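You operate a simulated robot arm through the tools that you are given. There is no shell and no other tool.

You run a simulated robot arm. Do the job below in one go: nothing can be reset, and whatever is moved stays where it is left.

## Task
Pack the red bearing with 3 strokes of the grease pump and put it in the white tray.
Fine: set it in the metal dish, yellow clamp down before the strokes. Where these are worked on the way, their far stop is far enough and under half their travel is too little: yellow clamp.
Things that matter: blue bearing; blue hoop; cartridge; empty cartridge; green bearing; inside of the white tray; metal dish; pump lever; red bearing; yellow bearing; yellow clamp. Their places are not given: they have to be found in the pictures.

The check looks at the end state, three seconds after you hand in, the way a careful person would. Anything else that was tipped, shoved, dropped, spilled or broken makes it a failure.

## Robot
A 7-joint arm with a two-finger parallel gripper, fixed in place. Base frame: the origin is at the foot of the arm, x ahead of it, y to its left, z up; the work surface is at about z = 0. Units: m, rad, N and s.
With the tool pointing down near the work surface it reaches from about 0.26 to 0.68 m from the base axis. Its first joint turns from -2.897 to 2.897 rad. Payload 2.5 kg.
Tool frame: the origin (TCP) lies between the finger pads and is the grasp point; the fingertips stand 0.03 m ahead of it; z points along the fingers, y is the line along which they close. The gripper opens to 0.094 m. The fingers are 0.028 m wide and 0.01 m thick; the gripper's body (0.05 by 0.096 m) begins 0.055 m behind the TCP.
Orientation is that of the tool frame in the base frame, as a unit quaternion [w, x, y, z]. With the fingers straight down and closing along the base's y, the tool's x points along the base's -x, its y along +y and its z along -z.

## Interface
- The arm moves only by the tool step_arm. Its argument "moves" is a list of rows, each an object (a shift or turn left out is 0, a gripper value left out holds the last) with "fingers": the opening in per cent of the stroke, from 0 (shut) to 100 (fully open); "slide": the shift along the tool's x, y, z in units of 30 mm (1.0 is 30 mm), a list of three; "rot": the turn, a rotation vector about the tool's x, y, z in units of 8 degrees (1.0 is 8 degrees), a list of three. In form: [{"fingers": fingers, "slide": [dx, dy, dz], "rot": [ax, ay, az]}, ...]. A call has 1 to 20 rows; each row shifts and turns the commanded pose from where the row before left it, along the tool's axes as they then stand. A call with a number of a shift or a turn outside -1 to 1 is refused whole. Rows are played at 5 a second. More than 0.05 m and 0.15 rad between two rows, or a gripper value outside its range, and nothing of the call is played. A pose out of reach is approached as far as the arm can. The call stops where the force on the tool passes 90 N (or 10 N more than at its start, if that is more) or the arm is blocked; 0.2 s more then pass. The fingers move at their own pace (about 0.072 m/s each) and stop on an object; they squeeze with about 37 N. The grip force told is the motor's: it shows also when the fingers shut on nothing. Time passes only in rows, and 0.2 s behind the last, so rows that do not move let the fingers close. It gives the time, the measured TCP pose, the force on the tool (base axes), the opening and the grip force at its end, in the units of the frame above (readings bear some noise), with the torque about the TCP (base axes, N m) and any sound that the robot's microphone picked up.
- Cameras (640 x 400 px; columns grow to the right, rows downward): "scene" is fixed at [0.2199, -0.499, 0.6087]; the picture's right is [1.00, 0.09, 0.00], its down [0.04, -0.45, -0.89] and it looks along [-0.08, 0.89, -0.45] (base axes); focal length 324 px, centre (320, 200). "wrist" rides on the gripper at [0.076, 0.014, -0.102] in the tool frame; the picture's right is [-0.18, 0.98, 0.00], its down [-0.75, -0.14, -0.64] and it looks along [-0.63, -0.12, 0.77] (tool axes); focal length 243 px, centre (320, 200).
- get_image(camera): a new picture of that camera. The clock stands still meanwhile.
- measure_at(camera, pixels): for up to 12 pixels [column, row] of the newest picture of that camera ("zoom" is the newest enlarged one), the place [x, y, z] in the base frame of the surface seen there, good to about 0.002 m. The clock stands still meanwhile.
- inspect(camera, box): a new picture of the part [left, top, right, bottom] of that camera's present view, enlarged. The clock stands still meanwhile.
- hand_in(): hands the job in; it is judged then, once.

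Open the gripper and draw the arm clear of the work before you hand the job in, unless the task says otherwise.

The tools are called after "Request:" by a JSON object that holds its "name" and its "arguments". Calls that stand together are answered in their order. step_arm: Moves the arm, as the interface text tells. Its arguments: {"type":"object","properties":{"moves":{"type":"array","items":{"type":"object","properties":{"fingers":{"type":"number"},"slide":{"type":"array","items":{"type":"number"}},"rot":{"type":"array","items":{"type":"number"}}}}}},"required":["moves"]} The other tools are called the same way: get_image (camera) takes a picture; measure_at (camera, pixels) gives the place of the surface under pixels of a picture; inspect (camera, box) takes an enlarged picture of a part of a camera's view; hand_in () hands the job in.

At the start:

```text
t: 0.0
tool_pos: [0.2539, 0.3278, 0.4559]
tcp_rot: [0.0, 0.001, 1.0, 0.0]
force: [-0.6, 0.1, 0.3]
torque: [0.01, 0.0, -0.02]
grip_width: 0.0939
grasp_force: 0.0
```

scene: 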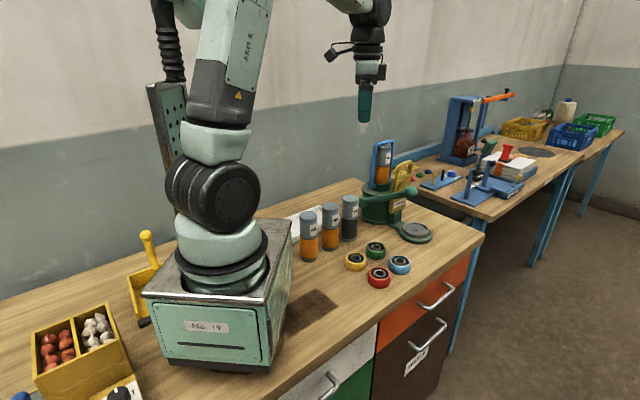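
wrist: 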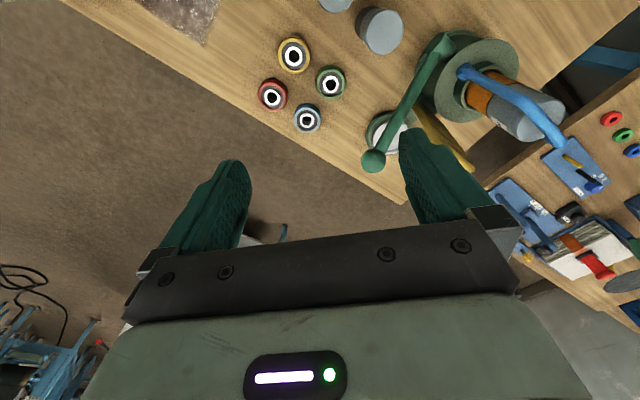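

I see the pump with green lever, blue hoop, yellow clamp and metal dish around (380-430, 140-240) in the scene view, and the four bearings around (355-400, 250-280). I take enlarged pictures to understand them.

Request:
{"name": "inspect", "arguments": {"camera": "scene", "box": [280, 130, 460, 300]}}

Request:
{"name": "inspect", "arguments": {"camera": "wrist", "box": [220, 0, 600, 200]}}

```text
2.35 times, centred on (370, 215) of scene
```

zoom: 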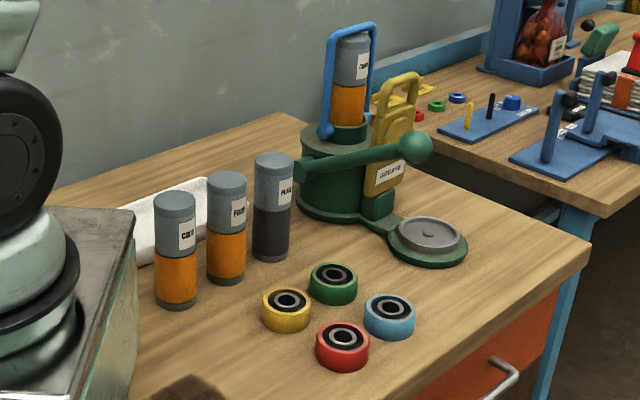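

```text
1.68 times, centred on (410, 100) of wrist
```

zoom: 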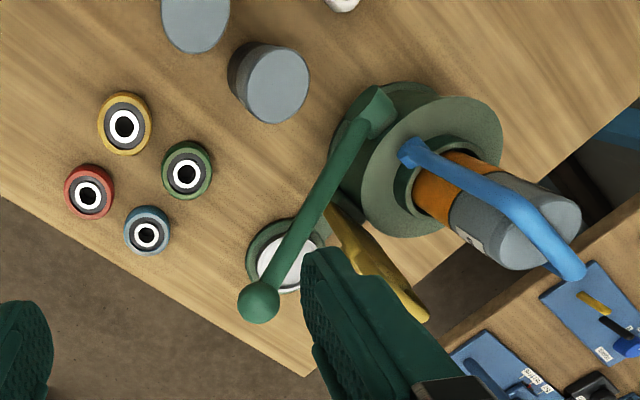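

I zoom in further on the pump, the cartridges' labels and the white object behind them at about (300, 220).

Request:
{"name": "inspect", "arguments": {"camera": "scene", "box": [355, 130, 445, 190]}}

Request:
{"name": "inspect", "arguments": {"camera": "scene", "box": [280, 185, 370, 270]}}

Request:
{"name": "inspect", "arguments": {"camera": "scene", "box": [350, 175, 450, 250]}}

Request:
{"name": "inspect", "arguments": {"camera": "scene", "box": [0, 220, 180, 400]}}

```text
6.67 times, centred on (400, 160) of scene
```

zoom: 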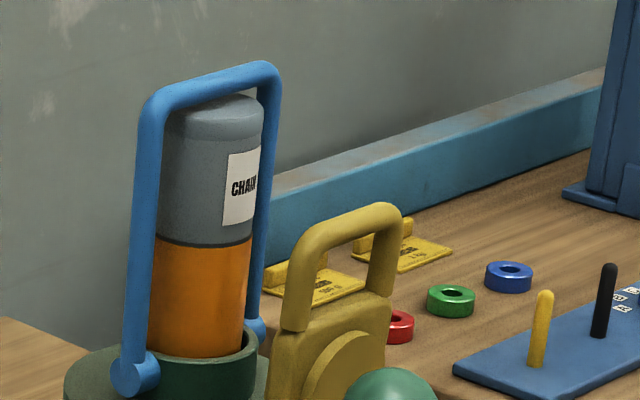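

```text
4.71 times, centred on (325, 228) of scene
```

zoom: 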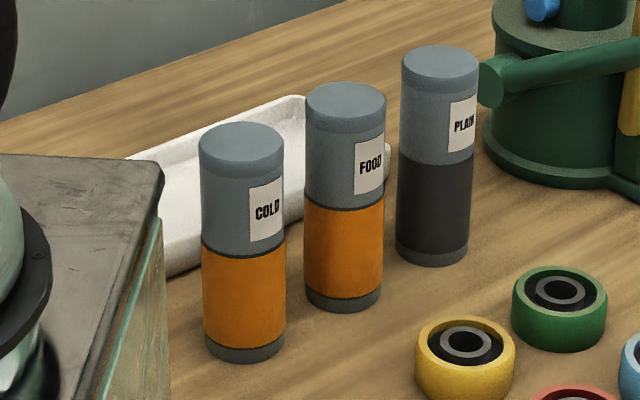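

```text
5.33 times, centred on (400, 212) of scene
```

zoom: 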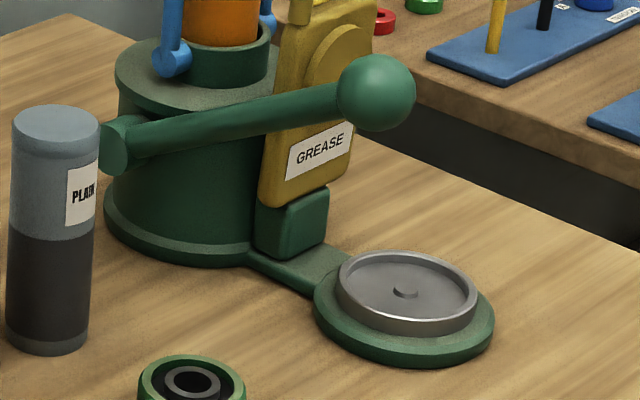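

```text
2.22 times, centred on (90, 310) of scene
```

zoom: 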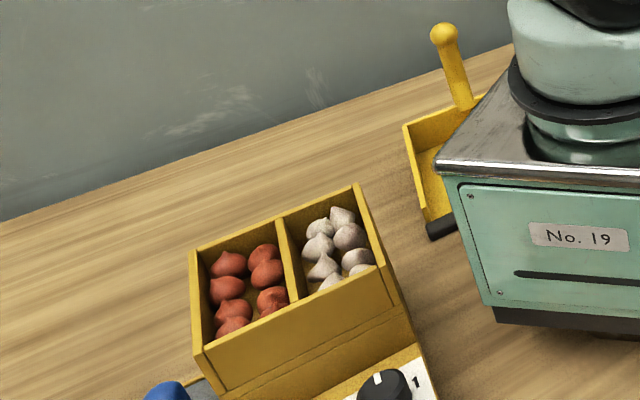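

The pump holds a CHAIN cartridge that shows orange (full); the clamp stands up beside the green lever, and the dish is empty. I measure points of bearings, dish, lever, clamp, hoop and tray on the scene view.

Request:
{"name": "get_image", "arguments": {"camera": "scene"}}

Request:
{"name": "measure_at", "arguments": {"camera": "scene", "pixels": [[378, 272], [399, 260], [375, 246], [355, 257], [416, 230], [416, 224], [412, 192], [372, 203], [402, 168], [398, 204], [406, 219], [384, 144]]}}

Request:
{"name": "measure_at", "arguments": {"camera": "wrist", "pixels": [[272, 97], [307, 119], [330, 83], [293, 56], [373, 160], [440, 50], [390, 130], [420, 90], [466, 72], [555, 142], [380, 30], [395, 125]]}}

Request:
{"name": "inspect", "arguments": {"camera": "scene", "box": [340, 230, 420, 295]}}

```text
taken
```

scene: 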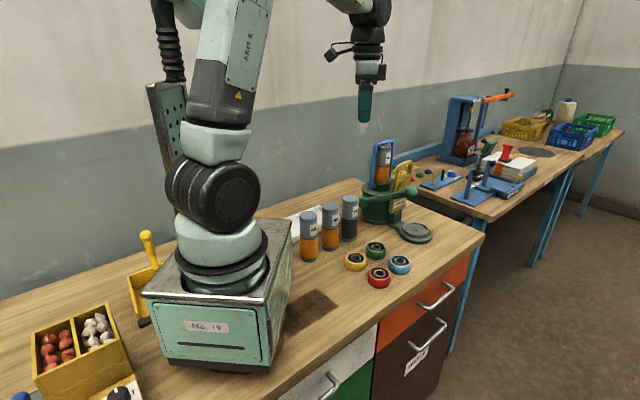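

```text
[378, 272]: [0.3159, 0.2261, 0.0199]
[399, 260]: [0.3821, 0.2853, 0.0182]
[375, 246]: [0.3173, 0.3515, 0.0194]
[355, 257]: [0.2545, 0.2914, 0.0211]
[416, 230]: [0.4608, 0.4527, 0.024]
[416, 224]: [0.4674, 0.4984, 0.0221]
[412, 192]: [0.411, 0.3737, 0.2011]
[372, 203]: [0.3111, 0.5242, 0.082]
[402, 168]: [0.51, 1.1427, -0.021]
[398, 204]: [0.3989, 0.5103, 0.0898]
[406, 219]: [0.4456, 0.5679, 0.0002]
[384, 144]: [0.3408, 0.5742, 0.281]
```

```text
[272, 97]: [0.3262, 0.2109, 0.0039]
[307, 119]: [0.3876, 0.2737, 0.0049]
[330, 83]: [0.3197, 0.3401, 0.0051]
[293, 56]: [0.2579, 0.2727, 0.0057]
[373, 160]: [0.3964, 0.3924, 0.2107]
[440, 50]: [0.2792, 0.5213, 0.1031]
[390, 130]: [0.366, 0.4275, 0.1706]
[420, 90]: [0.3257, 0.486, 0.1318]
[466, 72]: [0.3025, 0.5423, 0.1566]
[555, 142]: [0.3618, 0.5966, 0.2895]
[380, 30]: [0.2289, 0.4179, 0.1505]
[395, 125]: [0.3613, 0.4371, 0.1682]
```

```text
6.15 times, centred on (380, 262) of scene
```

zoom: 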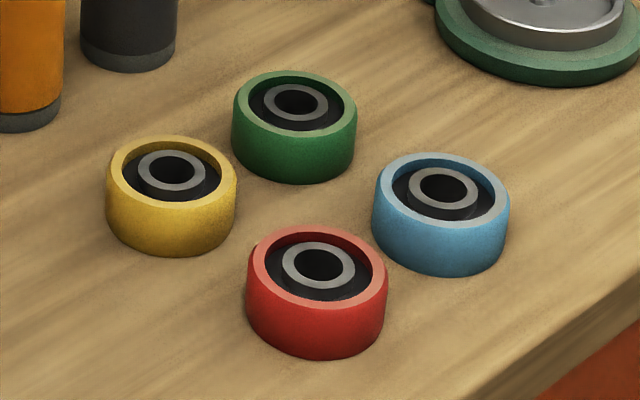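

The zoom shows the red bearing at zoom pixel (318, 290), standing upright with its axis vertical. I measure its rim, and then the dish and tray more closely.

Request:
{"name": "measure_at", "arguments": {"camera": "zoom", "pixels": [[255, 262], [380, 272], [318, 308], [318, 231], [318, 350], [318, 330], [320, 268], [300, 267], [440, 160], [378, 182], [500, 200], [355, 110]]}}

Request:
{"name": "inspect", "arguments": {"camera": "scene", "box": [380, 200, 440, 250]}}

```text
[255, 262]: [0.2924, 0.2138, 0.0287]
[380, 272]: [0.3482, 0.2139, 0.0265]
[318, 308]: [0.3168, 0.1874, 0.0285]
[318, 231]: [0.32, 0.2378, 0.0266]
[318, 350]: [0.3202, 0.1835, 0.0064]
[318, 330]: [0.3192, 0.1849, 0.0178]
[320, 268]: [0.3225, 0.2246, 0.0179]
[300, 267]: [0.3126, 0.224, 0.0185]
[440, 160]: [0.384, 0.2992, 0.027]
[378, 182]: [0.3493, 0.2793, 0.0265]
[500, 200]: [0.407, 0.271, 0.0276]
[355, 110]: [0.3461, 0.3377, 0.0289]
```

```text
8.00 times, centred on (410, 225) of scene
```

zoom: 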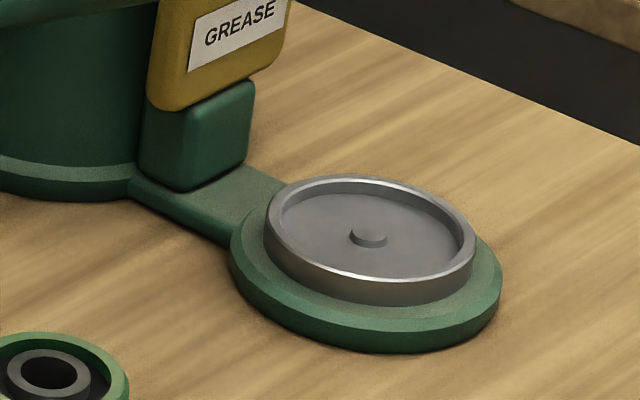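

The red bearing is centred near (0.320, 0.213), about 0.058 m across and 0.028 m high. Now I measure the dish rim, its pin and the hinge block.

Request:
{"name": "measure_at", "arguments": {"camera": "zoom", "pixels": [[271, 220], [469, 250], [350, 275], [385, 181], [370, 237], [400, 262], [300, 225], [340, 340], [200, 120], [200, 180], [210, 92], [200, 40]]}}

Request:
{"name": "inspect", "arguments": {"camera": "scene", "box": [350, 135, 430, 215]}}

```text
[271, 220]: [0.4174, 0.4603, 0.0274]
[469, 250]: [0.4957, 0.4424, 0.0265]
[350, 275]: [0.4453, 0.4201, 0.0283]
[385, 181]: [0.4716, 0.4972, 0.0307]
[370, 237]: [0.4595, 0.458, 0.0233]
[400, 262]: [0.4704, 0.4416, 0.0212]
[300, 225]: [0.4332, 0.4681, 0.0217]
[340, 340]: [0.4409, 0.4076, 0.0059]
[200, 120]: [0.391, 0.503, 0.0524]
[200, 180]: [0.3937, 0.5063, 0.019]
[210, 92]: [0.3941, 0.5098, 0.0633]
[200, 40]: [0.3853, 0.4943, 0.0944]
```

```text
5.00 times, centred on (390, 175) of scene
```

zoom: 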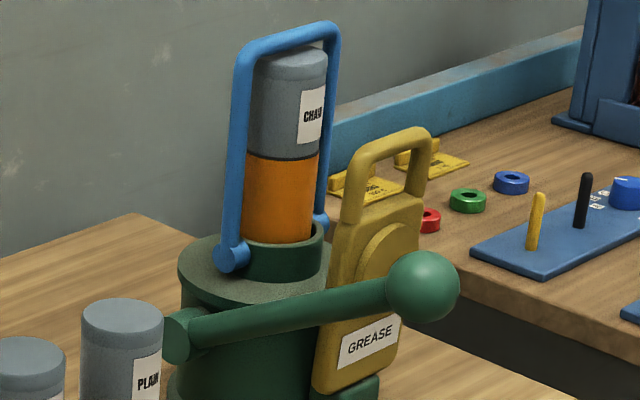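

The dish is centred near (0.459, 0.458) with floor at z≈0.022. Next I measure the lever, the clamp's handle and body, the hoop, and the pump collar in this zoom.

Request:
{"name": "measure_at", "arguments": {"camera": "zoom", "pixels": [[180, 340], [200, 330], [260, 313], [320, 300], [380, 290], [425, 285], [347, 215], [352, 185], [385, 138], [425, 150], [422, 185], [412, 205]]}}

Request:
{"name": "measure_at", "arguments": {"camera": "zoom", "pixels": [[345, 225], [328, 375], [395, 335], [365, 345], [380, 245], [360, 390], [230, 255], [245, 150], [240, 60], [290, 35], [332, 40], [320, 218]]}}

```text
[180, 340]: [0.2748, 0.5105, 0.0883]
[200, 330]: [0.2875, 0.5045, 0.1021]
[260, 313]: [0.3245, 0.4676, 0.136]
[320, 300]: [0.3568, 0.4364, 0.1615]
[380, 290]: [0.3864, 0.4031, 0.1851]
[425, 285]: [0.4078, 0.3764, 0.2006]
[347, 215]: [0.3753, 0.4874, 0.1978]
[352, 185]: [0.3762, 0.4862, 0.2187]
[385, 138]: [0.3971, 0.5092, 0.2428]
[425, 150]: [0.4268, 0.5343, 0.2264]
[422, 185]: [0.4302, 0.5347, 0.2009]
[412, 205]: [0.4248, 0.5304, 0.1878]
```

```text
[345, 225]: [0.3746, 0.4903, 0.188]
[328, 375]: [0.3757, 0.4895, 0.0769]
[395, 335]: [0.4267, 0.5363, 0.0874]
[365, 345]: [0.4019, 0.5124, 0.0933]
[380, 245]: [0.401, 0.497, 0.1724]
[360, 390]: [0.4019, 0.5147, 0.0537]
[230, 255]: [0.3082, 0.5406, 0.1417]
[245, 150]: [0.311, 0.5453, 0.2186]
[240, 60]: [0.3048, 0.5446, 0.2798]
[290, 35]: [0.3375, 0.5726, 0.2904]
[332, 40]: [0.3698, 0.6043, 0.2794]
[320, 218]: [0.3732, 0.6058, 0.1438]
```

The pump's forward axis runs about -45° (toward the dish), the lever lies to its -x/-y side and the clamp swings forward onto the dish. Now I locate the white tray behind the cartridges.

Request:
{"name": "inspect", "arguments": {"camera": "scene", "box": [280, 185, 370, 270]}}

Request:
{"name": "measure_at", "arguments": {"camera": "zoom", "pixels": [[290, 130], [180, 180], [160, 150], [300, 98], [190, 265], [180, 230], [295, 190], [390, 165], [243, 135], [345, 95], [440, 58], [150, 200]]}}

Request:
{"name": "get_image", "arguments": {"camera": "wrist"}}

```text
4.71 times, centred on (325, 228) of scene
```

zoom: 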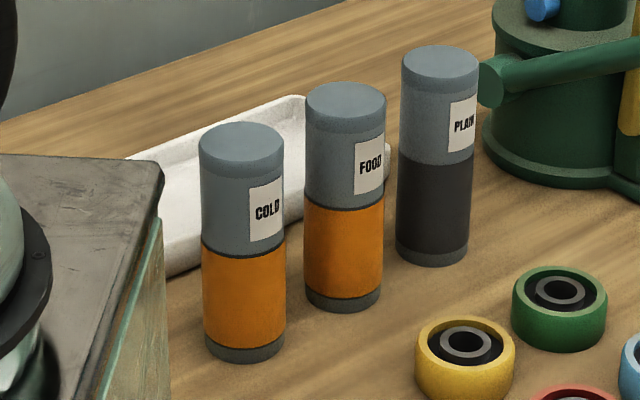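

```text
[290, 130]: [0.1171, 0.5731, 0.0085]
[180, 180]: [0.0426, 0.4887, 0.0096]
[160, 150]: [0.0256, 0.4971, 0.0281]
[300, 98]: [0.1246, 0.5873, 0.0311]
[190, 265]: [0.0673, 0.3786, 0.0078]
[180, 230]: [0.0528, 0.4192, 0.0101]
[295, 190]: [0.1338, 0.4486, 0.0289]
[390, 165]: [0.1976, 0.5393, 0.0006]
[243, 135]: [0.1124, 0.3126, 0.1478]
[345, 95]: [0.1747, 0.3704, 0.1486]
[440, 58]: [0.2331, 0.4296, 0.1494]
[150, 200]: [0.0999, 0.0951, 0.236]
```

```text
taken
```

wrist: 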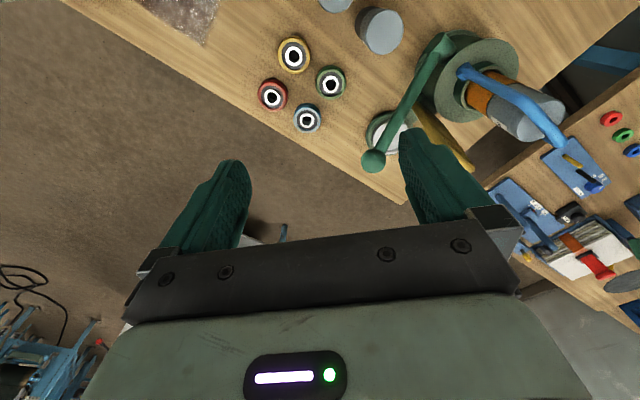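

The tray lies around (0.09, 0.48) behind the three cartridges (tops at z≈0.15). I look at the gripper itself and its camera bracket at (350, 50) to know its clearance.

Request:
{"name": "inspect", "arguments": {"camera": "scene", "box": [310, 0, 420, 130]}}

Request:
{"name": "measure_at", "arguments": {"camera": "zoom", "pixels": [[130, 155], [180, 145], [240, 150], [300, 340], [240, 400], [310, 230]]}}

```text
3.08 times, centred on (365, 65) of scene
```

zoom: 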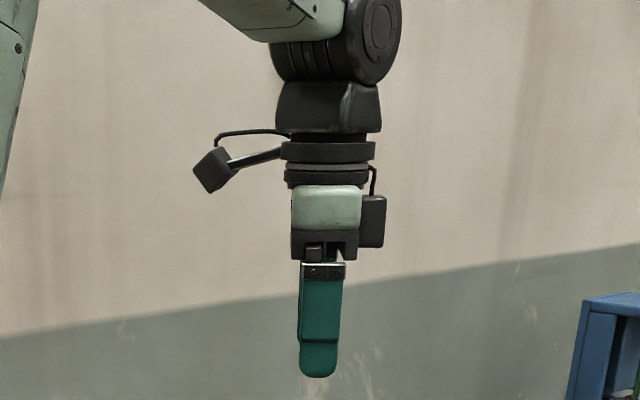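

```text
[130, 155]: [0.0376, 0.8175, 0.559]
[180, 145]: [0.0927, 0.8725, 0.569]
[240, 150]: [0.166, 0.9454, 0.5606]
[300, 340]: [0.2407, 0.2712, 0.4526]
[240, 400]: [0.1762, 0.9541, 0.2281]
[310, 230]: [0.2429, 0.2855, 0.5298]
```

The gripper's camera bracket sticks out about 0.1 m on the tool +x side, so I'll turn the tool so that it stays away from the lever and clamp. First I turn the tool 90° in the air (yaw +90) with the fingers set to about 0.08 m.

Request:
{"name": "step_arm", "arguments": {"moves": [{"rot": [0, 0, -0.9375], "fingers": 85}, {"rot": [0, 0, -0.9375]}, {"rot": [0, 0, -0.9375]}, {"rot": [0, 0, -0.9375]}, {"rot": [0, 0, -0.9375]}, {"rot": [0, 0, -0.9375]}, {"rot": [0, 0, -0.9375]}, {"rot": [0, 0, -0.9375]}, {"rot": [0, 0, -0.9375]}, {"rot": [0, 0, -0.9375]}, {"rot": [0, 0, -0.9375]}, {"rot": [0, 0, -0.9375]}]}}

Request:
{"name": "get_image", "arguments": {"camera": "wrist"}}

```text
t: 2.6
tool_pos: [0.253, 0.329, 0.4553]
tcp_rot: [0.001, 0.708, -0.707, 0.0]
force: [0.2, 0.0, 0.3]
torque: [-0.01, -0.01, 0.0]
grip_width: 0.0801
grasp_force: 0.0
```

```text
taken
```

wrist: 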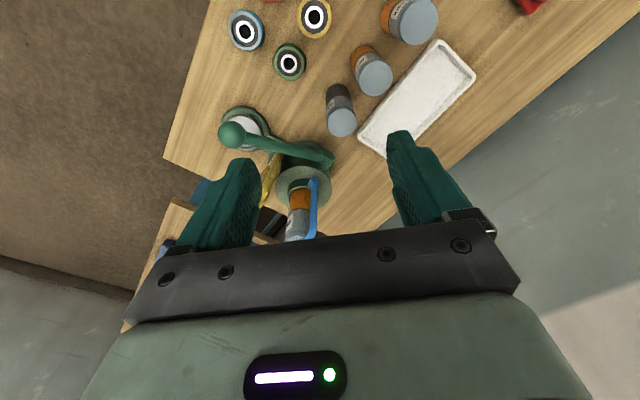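

At yaw 90 the whole tray is visible at (420, 95) in the wrist view. I measure its corners and inside floor, plus bearing and cartridge positions.

Request:
{"name": "measure_at", "arguments": {"camera": "wrist", "pixels": [[438, 42], [473, 74], [361, 138], [384, 154], [418, 95], [440, 65], [385, 130], [400, 85], [440, 105], [290, 62], [314, 17], [246, 31]]}}

Request:
{"name": "inspect", "arguments": {"camera": "wrist", "box": [200, 60, 480, 260]}}

```text
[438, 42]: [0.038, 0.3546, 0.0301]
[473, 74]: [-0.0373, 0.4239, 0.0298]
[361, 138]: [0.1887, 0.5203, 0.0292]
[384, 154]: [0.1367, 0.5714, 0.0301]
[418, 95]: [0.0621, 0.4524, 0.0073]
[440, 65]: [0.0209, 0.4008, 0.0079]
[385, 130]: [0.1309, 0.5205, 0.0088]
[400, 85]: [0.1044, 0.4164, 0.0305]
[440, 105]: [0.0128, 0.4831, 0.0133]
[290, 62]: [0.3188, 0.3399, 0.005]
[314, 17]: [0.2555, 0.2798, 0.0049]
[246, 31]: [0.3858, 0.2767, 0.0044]
```

```text
2.00 times, centred on (340, 160) of wrist
```

zoom: 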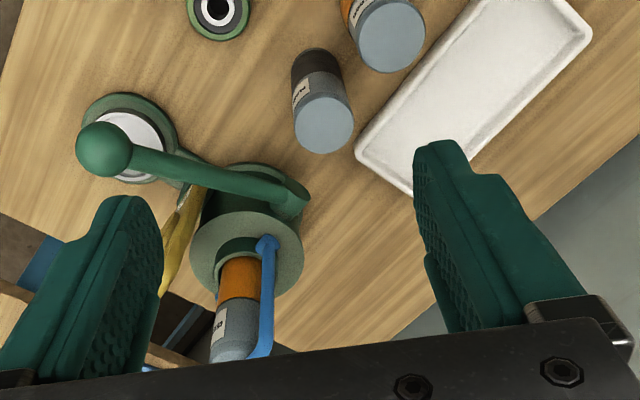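

The tray's inside is centred near (0.083, 0.467) with floor z≈0.0075. I now move above the red bearing at (0.320, 0.213), down to TCP z≈0.20.

Request:
{"name": "step_arm", "arguments": {"moves": [{"slide": [0.967, -0.558, 0.944]}, {"slide": [0.967, -0.558, 0.944]}, {"slide": [0.967, -0.558, 0.944]}, {"slide": [0.967, -0.558, 0.944]}, {"slide": [0, 0, 0.944]}, {"slide": [0, 0, 0.944]}, {"slide": [0, 0, 0.944]}, {"slide": [0, 0, 0.944]}, {"slide": [0, 0, 0.944]}, {}]}}

Request:
{"name": "get_image", "arguments": {"camera": "wrist"}}

Request:
{"name": "inspect", "arguments": {"camera": "scene", "box": [310, 130, 450, 300]}}

```text
t: 4.8
tool_pos: [0.3221, 0.2125, 0.199]
tcp_rot: [0.0, -0.707, 0.707, 0.0]
force: [0.0, 0.3, 0.0]
torque: [-0.01, 0.04, -0.02]
grip_width: 0.0796
grasp_force: 0.1
```

```text
taken
```

wrist: 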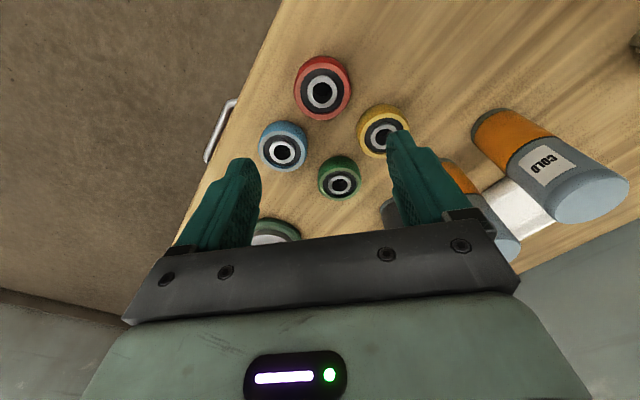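

```text
2.35 times, centred on (380, 215) of scene
```

zoom: 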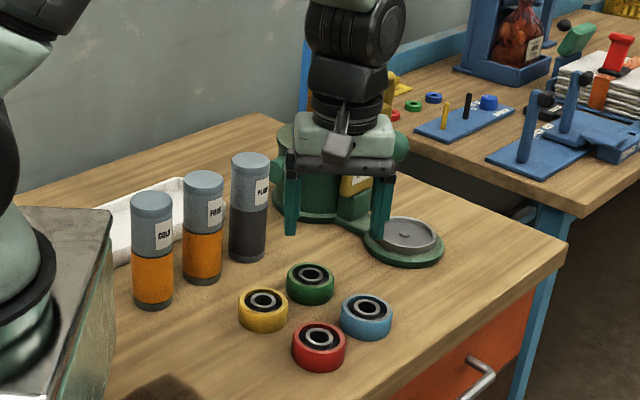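

The red bearing shows at (322, 88) in the wrist view. I measure its rim to confirm the centre before going down.

Request:
{"name": "inspect", "arguments": {"camera": "wrist", "box": [260, 40, 420, 210]}}

Request:
{"name": "measure_at", "arguments": {"camera": "wrist", "pixels": [[297, 95], [347, 85], [318, 60], [325, 114], [322, 92], [305, 70], [264, 150], [303, 146], [360, 135], [398, 128], [340, 183], [381, 135]]}}

```text
2.35 times, centred on (340, 125) of wrist
```

zoom: 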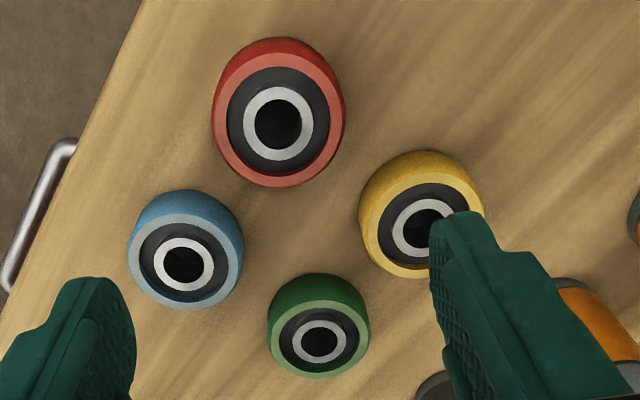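

```text
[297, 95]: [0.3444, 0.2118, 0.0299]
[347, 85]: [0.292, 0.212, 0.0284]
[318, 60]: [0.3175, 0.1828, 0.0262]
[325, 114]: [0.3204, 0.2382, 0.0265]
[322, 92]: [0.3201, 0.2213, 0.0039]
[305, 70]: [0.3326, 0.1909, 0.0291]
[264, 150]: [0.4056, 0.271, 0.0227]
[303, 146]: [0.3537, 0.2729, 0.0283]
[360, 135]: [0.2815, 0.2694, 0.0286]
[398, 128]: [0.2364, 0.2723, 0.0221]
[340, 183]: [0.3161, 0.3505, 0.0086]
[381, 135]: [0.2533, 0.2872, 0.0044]
```

Red bearing centre confirmed at about (0.3195, 0.212), top z≈0.028. I descend to TCP z≈0.042 so the fingertips reach 12 mm above the table, then close.

Request:
{"name": "step_arm", "arguments": {"moves": [{"slide": [0.017, 0.07, 0.9]}, {"slide": [0, 0, 0.9]}, {"slide": [0, 0, 0.9]}, {"slide": [0, 0, 0.9]}, {"slide": [0, 0, 0.8]}, {"slide": [0, 0, 0.8]}, {}]}}

Request:
{"name": "inspect", "arguments": {"camera": "scene", "box": [320, 200, 440, 300]}}

```text
t: 6.4
tool_pos: [0.3204, 0.2111, 0.045]
tcp_rot: [0.0, -0.707, 0.707, 0.0]
force: [0.5, -0.1, 0.2]
torque: [-0.01, 0.0, 0.0]
grip_width: 0.0798
grasp_force: 0.0
```

```text
4.00 times, centred on (380, 250) of scene
```

zoom: 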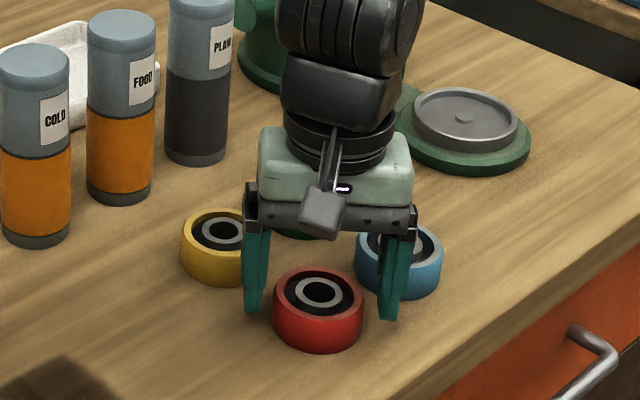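

The fingers straddle the red bearing (tips at z≈0.015). I go 3 mm lower and close.

Request:
{"name": "step_arm", "arguments": {"moves": [{"slide": [-0.03, 0, 0.1]}, {"fingers": 0}, {}, {}, {}, {}]}}

Request:
{"name": "inspect", "arguments": {"camera": "scene", "box": [320, 200, 440, 300]}}

```text
t: 7.8
tool_pos: [0.3196, 0.2128, 0.0415]
tcp_rot: [0.0, -0.707, 0.707, 0.0]
force: [-0.6, 1.9, 3.0]
torque: [0.03, 0.03, 0.02]
grip_width: 0.061
grasp_force: 37.3
```

```text
4.00 times, centred on (380, 250) of scene
```

zoom: 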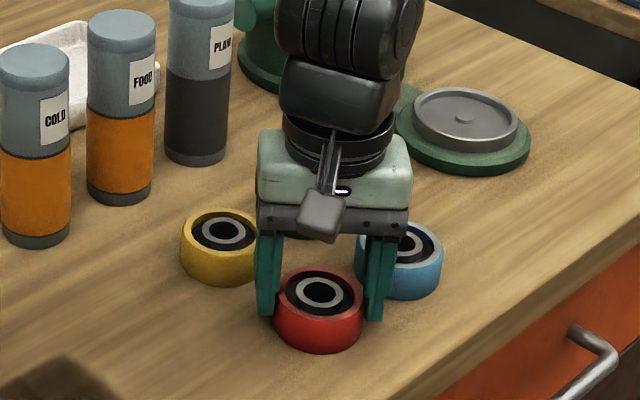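

The bearing is gripped (0.061 m wide, 37 N). I lift to z≈0.30 and turn the tool another 45° (yaw 135) so the camera will be on the far side from lever and clamp.

Request:
{"name": "step_arm", "arguments": {"moves": [{"slide": [0, 0, -0.3]}, {"slide": [0, 0, -0.9]}, {"slide": [0, 0, -0.95]}, {"slide": [0, 0, -0.95]}, {"slide": [0, 0, -0.95]}, {"slide": [0, 0, -0.95]}, {"slide": [0, 0, -0.95]}, {"slide": [0, 0, -0.95]}, {"slide": [0, 0, -0.95]}, {"slide": [0, 0, -0.95]}, {"rot": [0, 0, -0.9375]}, {"rot": [0, 0, -0.9375]}, {"rot": [0, 0, -0.9375]}, {"rot": [0, 0, -0.9375]}, {"rot": [0, 0, -0.9375]}, {"rot": [0, 0, -0.9375]}, {}]}}

Request:
{"name": "get_image", "arguments": {"camera": "wrist"}}

Request:
{"name": "get_image", "arguments": {"camera": "scene"}}

```text
t: 11.4
tool_pos: [0.3198, 0.2117, 0.3054]
tcp_rot: [0.0, 0.924, -0.382, 0.0]
force: [-0.6, 0.1, -3.3]
torque: [0.0, 0.0, -0.02]
grip_width: 0.0609
grasp_force: 36.7
```

```text
taken
```

wrist: 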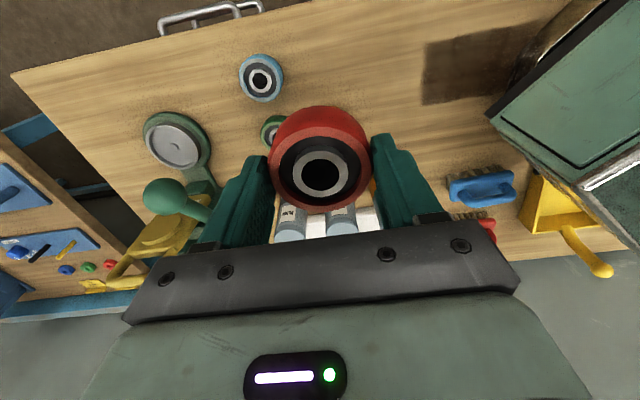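

```text
taken
```

scene: 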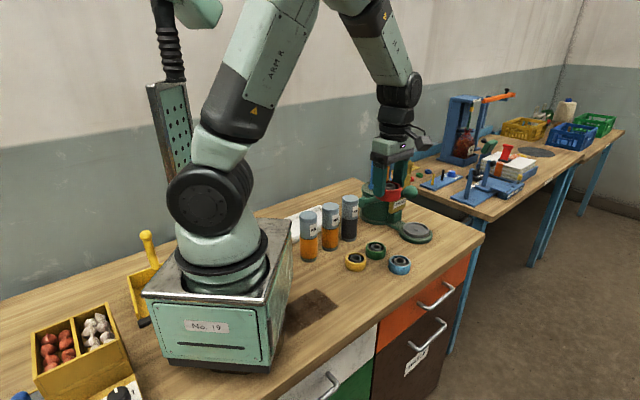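

The bearing is held level and the dish is visible at (173, 147) in the wrist view. I measure the dish rim from here for a second estimate of its centre.

Request:
{"name": "inspect", "arguments": {"camera": "wrist", "box": [120, 90, 260, 280]}}

Request:
{"name": "measure_at", "arguments": {"camera": "wrist", "pixels": [[149, 140], [200, 150], [172, 125], [178, 168], [175, 148], [165, 185], [165, 205], [150, 190], [180, 215], [160, 240], [180, 225], [210, 180]]}}

```text
2.11 times, centred on (190, 185) of wrist
```

zoom: 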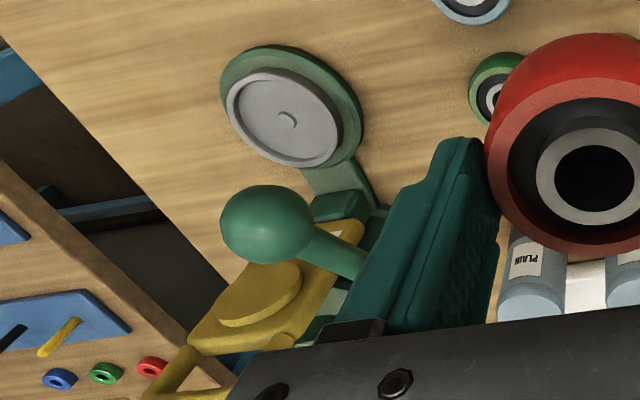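

```text
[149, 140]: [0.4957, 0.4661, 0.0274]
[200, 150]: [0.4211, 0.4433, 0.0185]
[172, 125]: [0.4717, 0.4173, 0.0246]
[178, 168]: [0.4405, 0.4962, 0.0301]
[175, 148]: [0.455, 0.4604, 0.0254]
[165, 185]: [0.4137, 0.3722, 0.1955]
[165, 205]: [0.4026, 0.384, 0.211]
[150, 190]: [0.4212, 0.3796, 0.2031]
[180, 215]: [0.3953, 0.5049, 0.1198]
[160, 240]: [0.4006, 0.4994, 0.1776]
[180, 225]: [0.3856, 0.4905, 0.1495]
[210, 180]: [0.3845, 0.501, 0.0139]
```

I measure the dish rim and centre pin more precisely in this zoom (dish centre near zoom pixel (288, 118)).

Request:
{"name": "measure_at", "arguments": {"camera": "zoom", "pixels": [[230, 105], [340, 130], [262, 73], [312, 164], [288, 118], [236, 100], [334, 128], [258, 140], [318, 90], [270, 225], [240, 210], [290, 255]]}}

```text
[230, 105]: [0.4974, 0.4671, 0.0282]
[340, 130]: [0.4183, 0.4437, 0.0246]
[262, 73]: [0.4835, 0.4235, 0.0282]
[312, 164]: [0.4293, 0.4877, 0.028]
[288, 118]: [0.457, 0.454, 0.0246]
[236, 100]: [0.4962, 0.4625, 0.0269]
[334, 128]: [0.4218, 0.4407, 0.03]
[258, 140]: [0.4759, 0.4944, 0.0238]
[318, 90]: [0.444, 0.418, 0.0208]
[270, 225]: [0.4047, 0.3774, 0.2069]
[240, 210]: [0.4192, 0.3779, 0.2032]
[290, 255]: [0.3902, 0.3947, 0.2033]
```

Both views agree on a dish centre of about (0.458, 0.4575). I move over it at z≈0.305.

Request:
{"name": "step_arm", "arguments": {"moves": [{"slide": [-0.2536, -0.9051, 0]}, {"slide": [-0.2536, -0.9051, 0]}, {"slide": [-0.2536, -0.9051, 0]}, {"slide": [-0.2536, -0.9051, 0]}, {"slide": [-0.2536, -0.9051, 0]}, {"slide": [-0.2536, -0.9051, 0]}, {"slide": [-0.2536, -0.9051, 0]}, {"slide": [-0.2536, -0.9051, 0]}, {"slide": [-0.2536, -0.9051, 0]}, {"slide": [-0.2536, -0.9051, 0]}, {}]}}

Request:
{"name": "get_image", "arguments": {"camera": "wrist"}}

Request:
{"name": "inspect", "arguments": {"camera": "scene", "box": [340, 110, 480, 260]}}

```text
t: 13.8
tool_pos: [0.4579, 0.4599, 0.3041]
tcp_rot: [0.001, 0.924, -0.382, -0.001]
force: [-0.9, 0.4, -3.4]
torque: [-0.02, 0.03, -0.01]
grip_width: 0.0608
grasp_force: 37.0
```

```text
taken
```

wrist: 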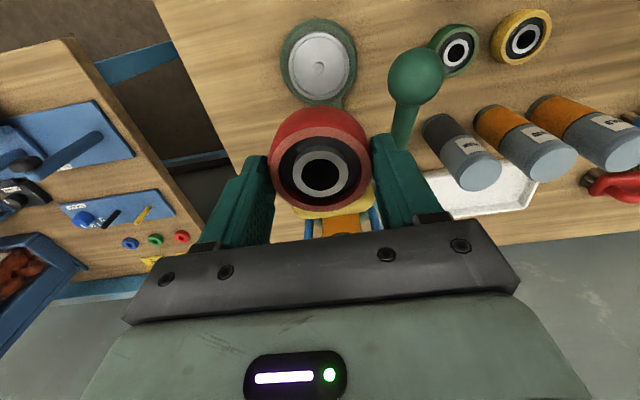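

```text
2.67 times, centred on (410, 185) of scene
```

zoom: 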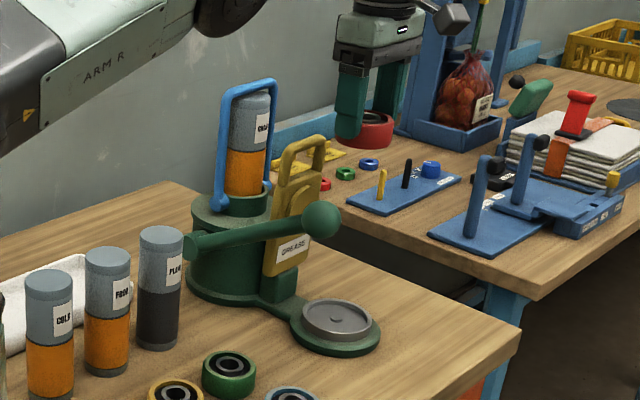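

The tool hangs above the dish. I take one more dish measurement from this nearer wrist view (dish at (320, 65)), and measure the bearing held.

Request:
{"name": "inspect", "arguments": {"camera": "wrist", "box": [270, 10, 370, 110]}}

Request:
{"name": "measure_at", "arguments": {"camera": "wrist", "pixels": [[291, 67], [350, 61], [316, 34], [324, 99], [320, 68], [295, 50], [347, 80], [345, 45], [298, 88], [310, 145], [340, 200], [318, 112]]}}

```text
4.00 times, centred on (320, 60) of wrist
```

zoom: 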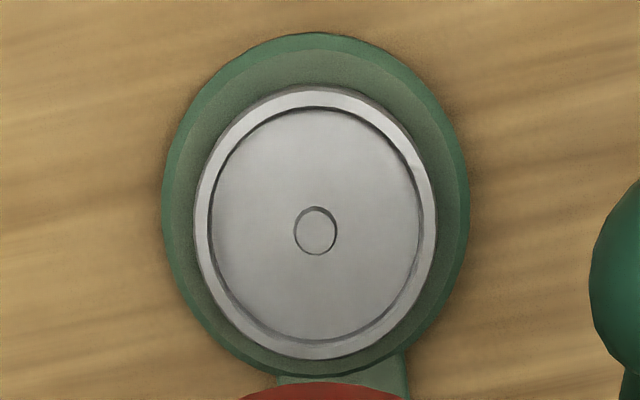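

```text
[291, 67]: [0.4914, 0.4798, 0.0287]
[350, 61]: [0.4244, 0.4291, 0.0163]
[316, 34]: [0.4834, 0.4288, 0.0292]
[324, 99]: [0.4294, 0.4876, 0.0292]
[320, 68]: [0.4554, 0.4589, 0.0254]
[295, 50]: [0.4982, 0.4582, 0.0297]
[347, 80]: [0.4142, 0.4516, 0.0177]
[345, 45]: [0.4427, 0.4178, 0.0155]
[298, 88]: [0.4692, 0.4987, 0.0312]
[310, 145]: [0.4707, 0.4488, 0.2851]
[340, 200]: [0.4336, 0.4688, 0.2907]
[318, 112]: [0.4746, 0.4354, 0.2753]
```

I use this clear zoom of the dish for the final centre.

Request:
{"name": "measure_at", "arguments": {"camera": "zoom", "pixels": [[202, 225], [429, 225], [320, 97], [318, 350], [315, 231], [230, 145], [405, 310], [400, 140], [235, 310], [260, 230], [300, 231], [330, 231]]}}

```text
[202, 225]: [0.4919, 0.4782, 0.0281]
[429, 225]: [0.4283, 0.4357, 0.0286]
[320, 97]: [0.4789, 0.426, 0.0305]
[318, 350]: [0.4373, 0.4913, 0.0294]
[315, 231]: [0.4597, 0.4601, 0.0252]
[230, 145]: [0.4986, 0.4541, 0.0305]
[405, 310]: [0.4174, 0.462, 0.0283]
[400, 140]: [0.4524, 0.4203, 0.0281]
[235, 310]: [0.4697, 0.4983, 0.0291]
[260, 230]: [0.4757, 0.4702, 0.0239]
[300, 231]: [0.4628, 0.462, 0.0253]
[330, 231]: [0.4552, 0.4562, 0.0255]
```

The dish centre is about (0.459, 0.4585), floor z≈0.0235, rim z≈0.029. I descend first to TCP z≈0.125 and check clearances to lever ball and clamp.

Request:
{"name": "step_arm", "arguments": {"moves": [{"slide": [0.04, 0, 0.8]}, {"slide": [0, 0, 0.8]}, {"slide": [0, 0, 0.8]}, {"slide": [0, 0, 0.7]}, {"slide": [0, 0, 0.7]}, {"slide": [0, 0, 0.7]}, {"slide": [0, 0, 0.7]}, {"slide": [0, 0, 0.7]}, {}]}}

Request:
{"name": "get_image", "arguments": {"camera": "wrist"}}

Request:
{"name": "inspect", "arguments": {"camera": "scene", "box": [350, 130, 460, 250]}}

```text
t: 15.8
tool_pos: [0.4575, 0.4589, 0.1275]
tcp_rot: [0.0, 0.924, -0.382, 0.0]
force: [0.4, -0.2, -3.4]
torque: [-0.02, -0.03, -0.01]
grip_width: 0.061
grasp_force: 37.4
```

```text
taken
```

wrist: 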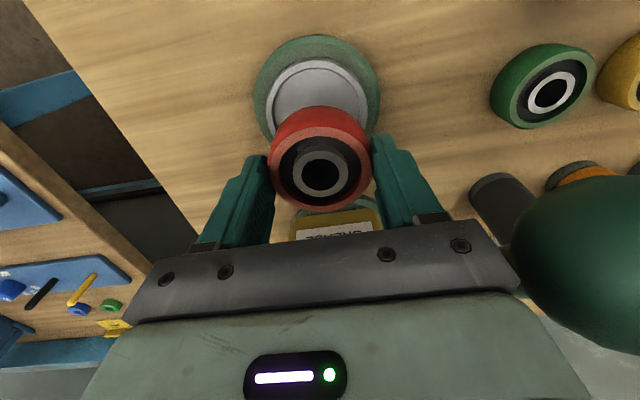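

```text
3.33 times, centred on (405, 190) of scene
```

zoom: 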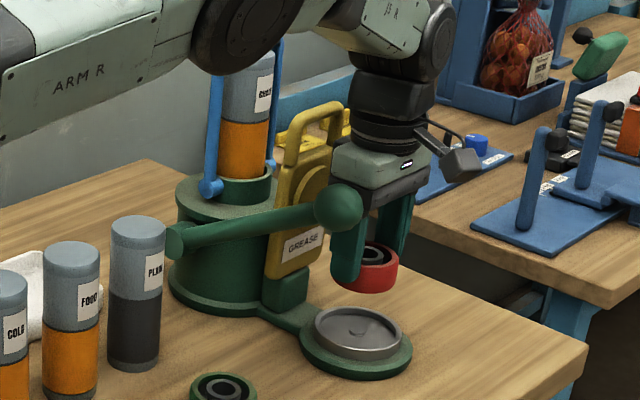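

The bearing is above the dish with clearance to the ball. The forearm seems close to the hoop top at zoom (240, 50), so I measure how far the link is from the hoop.

Request:
{"name": "measure_at", "arguments": {"camera": "zoom", "pixels": [[245, 70], [230, 65], [205, 50], [270, 50], [282, 42], [300, 30], [340, 40], [180, 62], [350, 60], [430, 70], [218, 85], [250, 20]]}}

Request:
{"name": "get_image", "arguments": {"camera": "scene"}}

```text
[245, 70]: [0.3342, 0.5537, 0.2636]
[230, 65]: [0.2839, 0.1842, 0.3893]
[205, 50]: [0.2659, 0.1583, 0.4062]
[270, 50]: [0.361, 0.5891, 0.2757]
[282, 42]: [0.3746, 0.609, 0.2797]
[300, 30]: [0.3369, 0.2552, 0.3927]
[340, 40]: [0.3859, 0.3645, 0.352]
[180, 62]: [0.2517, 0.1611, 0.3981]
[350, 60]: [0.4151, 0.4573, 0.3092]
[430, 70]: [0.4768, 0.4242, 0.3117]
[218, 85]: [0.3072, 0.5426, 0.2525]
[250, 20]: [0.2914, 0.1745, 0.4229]
```

```text
taken
```

scene: 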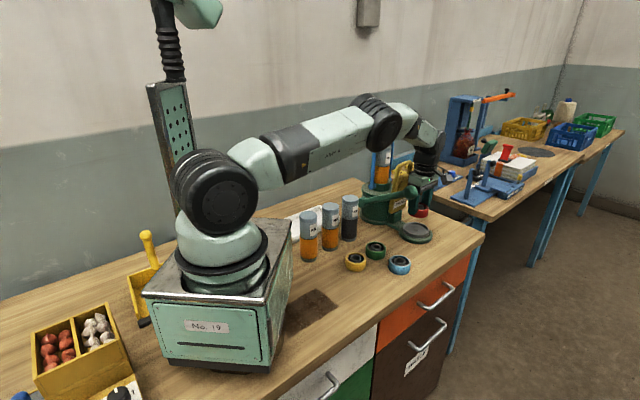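

The forearm is far from the hoop (y≈0.18–0.36 vs 0.55). I continue down to TCP z≈0.072, just above seating.

Request:
{"name": "step_arm", "arguments": {"moves": [{"slide": [0.03, -0.02, 0.5]}, {"slide": [0, 0, 0.5]}, {"slide": [0, 0, 0.4]}, {"slide": [0, 0, 0.3]}, {"slide": [0, 0, 0.15]}, {}]}}

Request:
{"name": "get_image", "arguments": {"camera": "wrist"}}

Request:
{"name": "inspect", "arguments": {"camera": "scene", "box": [360, 170, 450, 250]}}

```text
t: 17.2
tool_pos: [0.4585, 0.4578, 0.0726]
tcp_rot: [0.0, 0.924, -0.383, -0.001]
force: [0.6, 0.6, -3.2]
torque: [0.05, 0.03, 0.02]
grip_width: 0.0611
grasp_force: 37.4
```

```text
taken
```

wrist: 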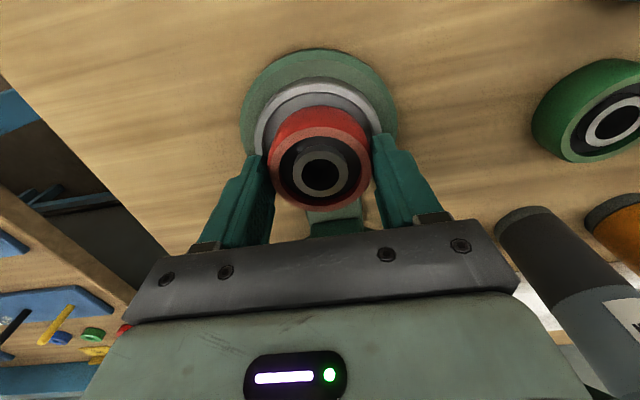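

```text
5.00 times, centred on (405, 210) of scene
```

zoom: 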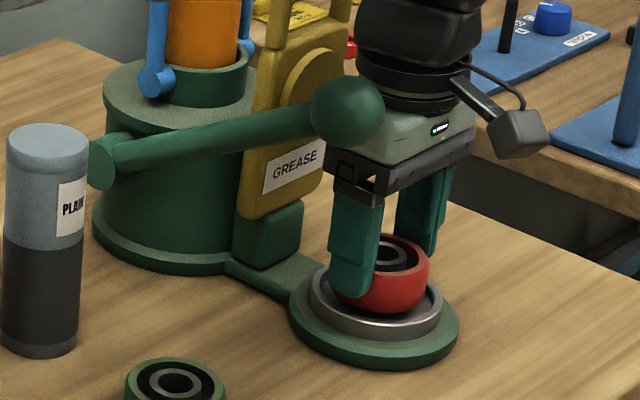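

The bearing is centred just above the dish. I lower in small steps watching the force until it seats.

Request:
{"name": "step_arm", "arguments": {"moves": [{"slide": [0, 0, 0.08]}, {"slide": [0, 0, 0.07]}, {}]}}

```text
t: 18.0
tool_pos: [0.4597, 0.4575, 0.0676]
tcp_rot: [0.001, 0.924, -0.383, 0.0]
force: [0.6, 0.2, -3.5]
torque: [0.0, 0.0, 0.03]
grip_width: 0.0611
grasp_force: 37.6
```

No contact yet (force still only the bearing's weight at TCP z=0.0676); I go on in 1 mm steps.

Request:
{"name": "step_arm", "arguments": {"moves": [{"slide": [0, 0, 0.035]}, {"slide": [0, 0, 0.035]}, {}]}}

```text
t: 18.8
tool_pos: [0.4586, 0.4586, 0.0662]
tcp_rot: [0.0, 0.924, -0.383, 0.0]
force: [0.3, 0.3, -3.8]
torque: [0.0, -0.02, 0.02]
grip_width: 0.0608
grasp_force: 36.9
```

Still hanging at z≈0.066; I lower another 2 mm.

Request:
{"name": "step_arm", "arguments": {"moves": [{"slide": [0, 0, 0.035]}, {"slide": [0, 0, 0.035]}, {}]}}

Request:
{"name": "inspect", "arguments": {"camera": "scene", "box": [390, 195, 450, 250]}}

```text
t: 19.6
tool_pos: [0.4595, 0.4582, 0.0629]
tcp_rot: [0.0, 0.924, -0.382, 0.0]
force: [0.0, -0.5, -2.7]
torque: [0.0, 0.07, 0.02]
grip_width: 0.0608
grasp_force: 36.4
```

```text
7.27 times, centred on (420, 222) of scene
```

zoom: 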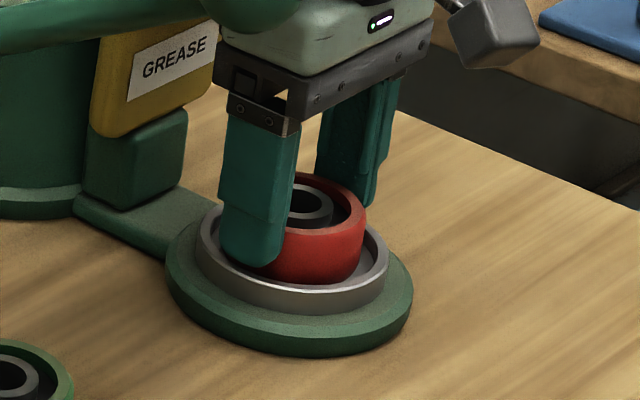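

Force is starting to drop (−2.7 N), so the bearing is touching the floor. I lower 1 mm more to confirm.

Request:
{"name": "step_arm", "arguments": {"moves": [{"slide": [0, 0, 0.035]}, {}]}}

```text
t: 20.2
tool_pos: [0.4597, 0.4589, 0.0635]
tcp_rot: [0.0, 0.924, -0.383, 0.0]
force: [-4.8, -3.3, 14.7]
torque: [-0.35, 0.54, 0.01]
grip_width: 0.061
grasp_force: 36.6
```

The bearing is seated (14.7 N upward). I release by opening moderately to ~0.076 m.

Request:
{"name": "step_arm", "arguments": {"moves": [{"slide": [0, 0, -0.02]}, {"fingers": 80}, {}, {}, {}]}}

Request:
{"name": "inspect", "arguments": {"camera": "scene", "box": [390, 195, 450, 250]}}

Request:
{"name": "get_image", "arguments": {"camera": "wrist"}}

```text
t: 21.4
tool_pos: [0.4605, 0.4582, 0.0632]
tcp_rot: [0.0, 0.924, -0.382, -0.001]
force: [0.6, 0.1, -0.4]
torque: [-0.01, 0.0, 0.0]
grip_width: 0.0752
grasp_force: 0.0
```

```text
7.27 times, centred on (420, 222) of scene
```

zoom: 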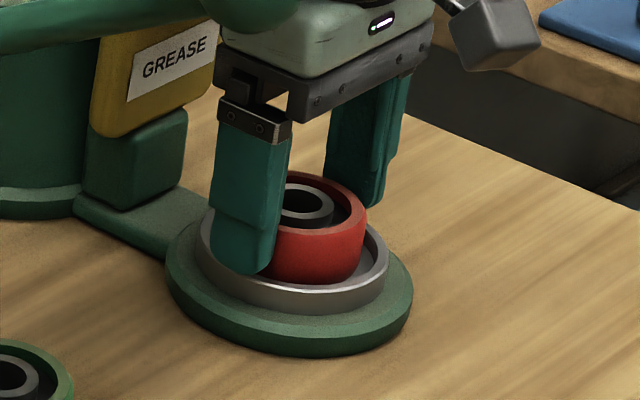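

```text
taken
```

wrist: 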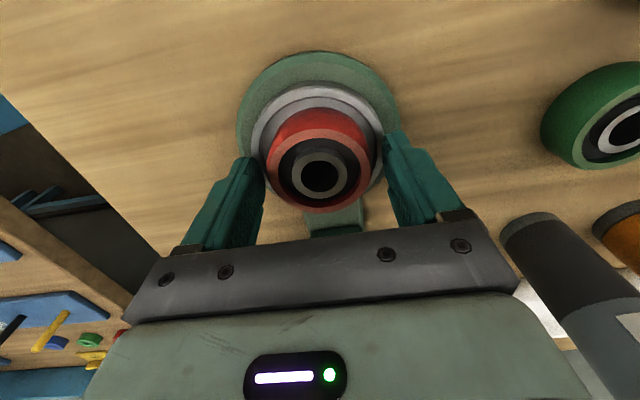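

The red bearing sits flat and centred in the dish. I go straight up to z≈0.33.

Request:
{"name": "step_arm", "arguments": {"moves": [{"slide": [0, 0, -0.5]}, {"slide": [0, 0, -0.9]}, {"slide": [0, 0, -0.9]}, {"slide": [0, 0, -0.9]}, {"slide": [0, 0, -0.9]}, {"slide": [0, 0, -0.95]}, {"slide": [0, 0, -0.95]}, {"slide": [0, 0, -0.95]}, {"slide": [0, 0, -0.95]}, {"slide": [0, 0, -0.95]}, {}]}}

Request:
{"name": "get_image", "arguments": {"camera": "wrist"}}

Request:
{"name": "inspect", "arguments": {"camera": "scene", "box": [350, 130, 450, 250]}}

```text
t: 23.8
tool_pos: [0.4604, 0.4572, 0.3288]
tcp_rot: [0.0, 0.923, -0.384, 0.0]
force: [0.1, 0.0, -0.6]
torque: [0.04, 0.01, 0.04]
grip_width: 0.0754
grasp_force: 0.0
```

```text
taken
```

wrist: 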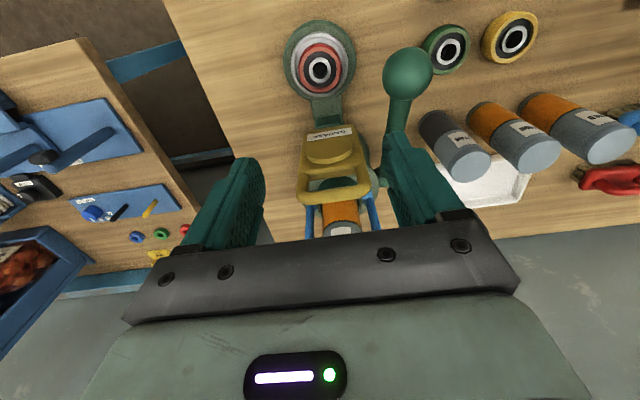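

```text
3.33 times, centred on (400, 190) of scene
```

zoom: 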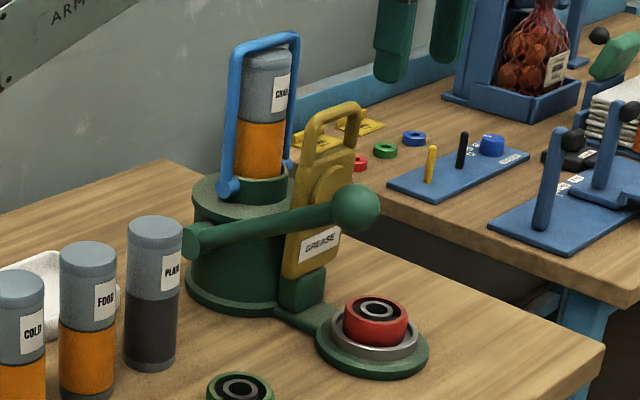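

The bearing is in the dish and the clamp's handle is visible at (335, 185) in the wrist view. I measure the clamp's handle and boss from here.

Request:
{"name": "inspect", "arguments": {"camera": "wrist", "box": [270, 100, 400, 250]}}

Request:
{"name": "measure_at", "arguments": {"camera": "zoom", "pixels": [[110, 220], [125, 260], [180, 258], [235, 242], [240, 212], [180, 140], [130, 130], [225, 125], [180, 95], [160, 195], [205, 185], [180, 120]]}}

```text
2.67 times, centred on (335, 175) of wrist
```

zoom: 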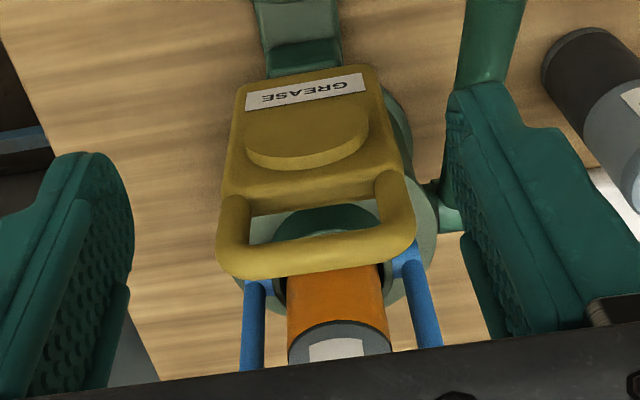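

```text
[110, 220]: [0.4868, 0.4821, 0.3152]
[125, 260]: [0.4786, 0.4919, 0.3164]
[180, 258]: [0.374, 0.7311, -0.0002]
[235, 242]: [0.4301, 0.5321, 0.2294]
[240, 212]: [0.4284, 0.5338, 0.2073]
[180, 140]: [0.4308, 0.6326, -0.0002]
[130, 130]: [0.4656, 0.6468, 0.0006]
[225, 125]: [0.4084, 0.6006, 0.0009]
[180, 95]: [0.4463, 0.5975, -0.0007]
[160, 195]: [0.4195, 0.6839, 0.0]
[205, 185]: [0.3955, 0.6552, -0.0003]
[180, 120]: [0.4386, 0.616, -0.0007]
```

I re-measure with correct zoom pixels: handle bar along (250–400, 250), plate, boss and hinge block.

Request:
{"name": "measure_at", "arguments": {"camera": "zoom", "pixels": [[260, 262], [320, 252], [380, 240], [235, 215], [400, 200], [315, 190], [310, 130], [250, 165], [380, 150], [300, 95], [300, 60], [300, 30]]}}

Request:
{"name": "measure_at", "arguments": {"camera": "zoom", "pixels": [[320, 262], [320, 240], [230, 260], [405, 235], [240, 100], [370, 80], [310, 165], [225, 240], [410, 220], [300, 50], [315, 275], [330, 280]]}}

```text
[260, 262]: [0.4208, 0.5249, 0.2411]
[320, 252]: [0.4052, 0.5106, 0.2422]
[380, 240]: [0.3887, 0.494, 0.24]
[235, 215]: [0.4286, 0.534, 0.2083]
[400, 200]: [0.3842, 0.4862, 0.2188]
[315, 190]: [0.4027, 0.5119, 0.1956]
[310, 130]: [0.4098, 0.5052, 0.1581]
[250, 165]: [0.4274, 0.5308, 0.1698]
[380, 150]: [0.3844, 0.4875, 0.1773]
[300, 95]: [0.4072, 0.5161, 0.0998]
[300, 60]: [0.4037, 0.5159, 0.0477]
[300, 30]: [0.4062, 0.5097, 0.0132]
```

```text
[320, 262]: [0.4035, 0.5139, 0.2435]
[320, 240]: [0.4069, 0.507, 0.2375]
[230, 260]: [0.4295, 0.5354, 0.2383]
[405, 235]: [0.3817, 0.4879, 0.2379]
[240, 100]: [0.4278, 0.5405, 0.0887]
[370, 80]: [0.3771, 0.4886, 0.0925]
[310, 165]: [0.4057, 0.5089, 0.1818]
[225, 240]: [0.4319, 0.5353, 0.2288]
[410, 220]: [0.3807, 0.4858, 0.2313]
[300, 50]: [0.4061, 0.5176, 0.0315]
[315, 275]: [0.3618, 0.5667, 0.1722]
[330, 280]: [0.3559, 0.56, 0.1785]
```

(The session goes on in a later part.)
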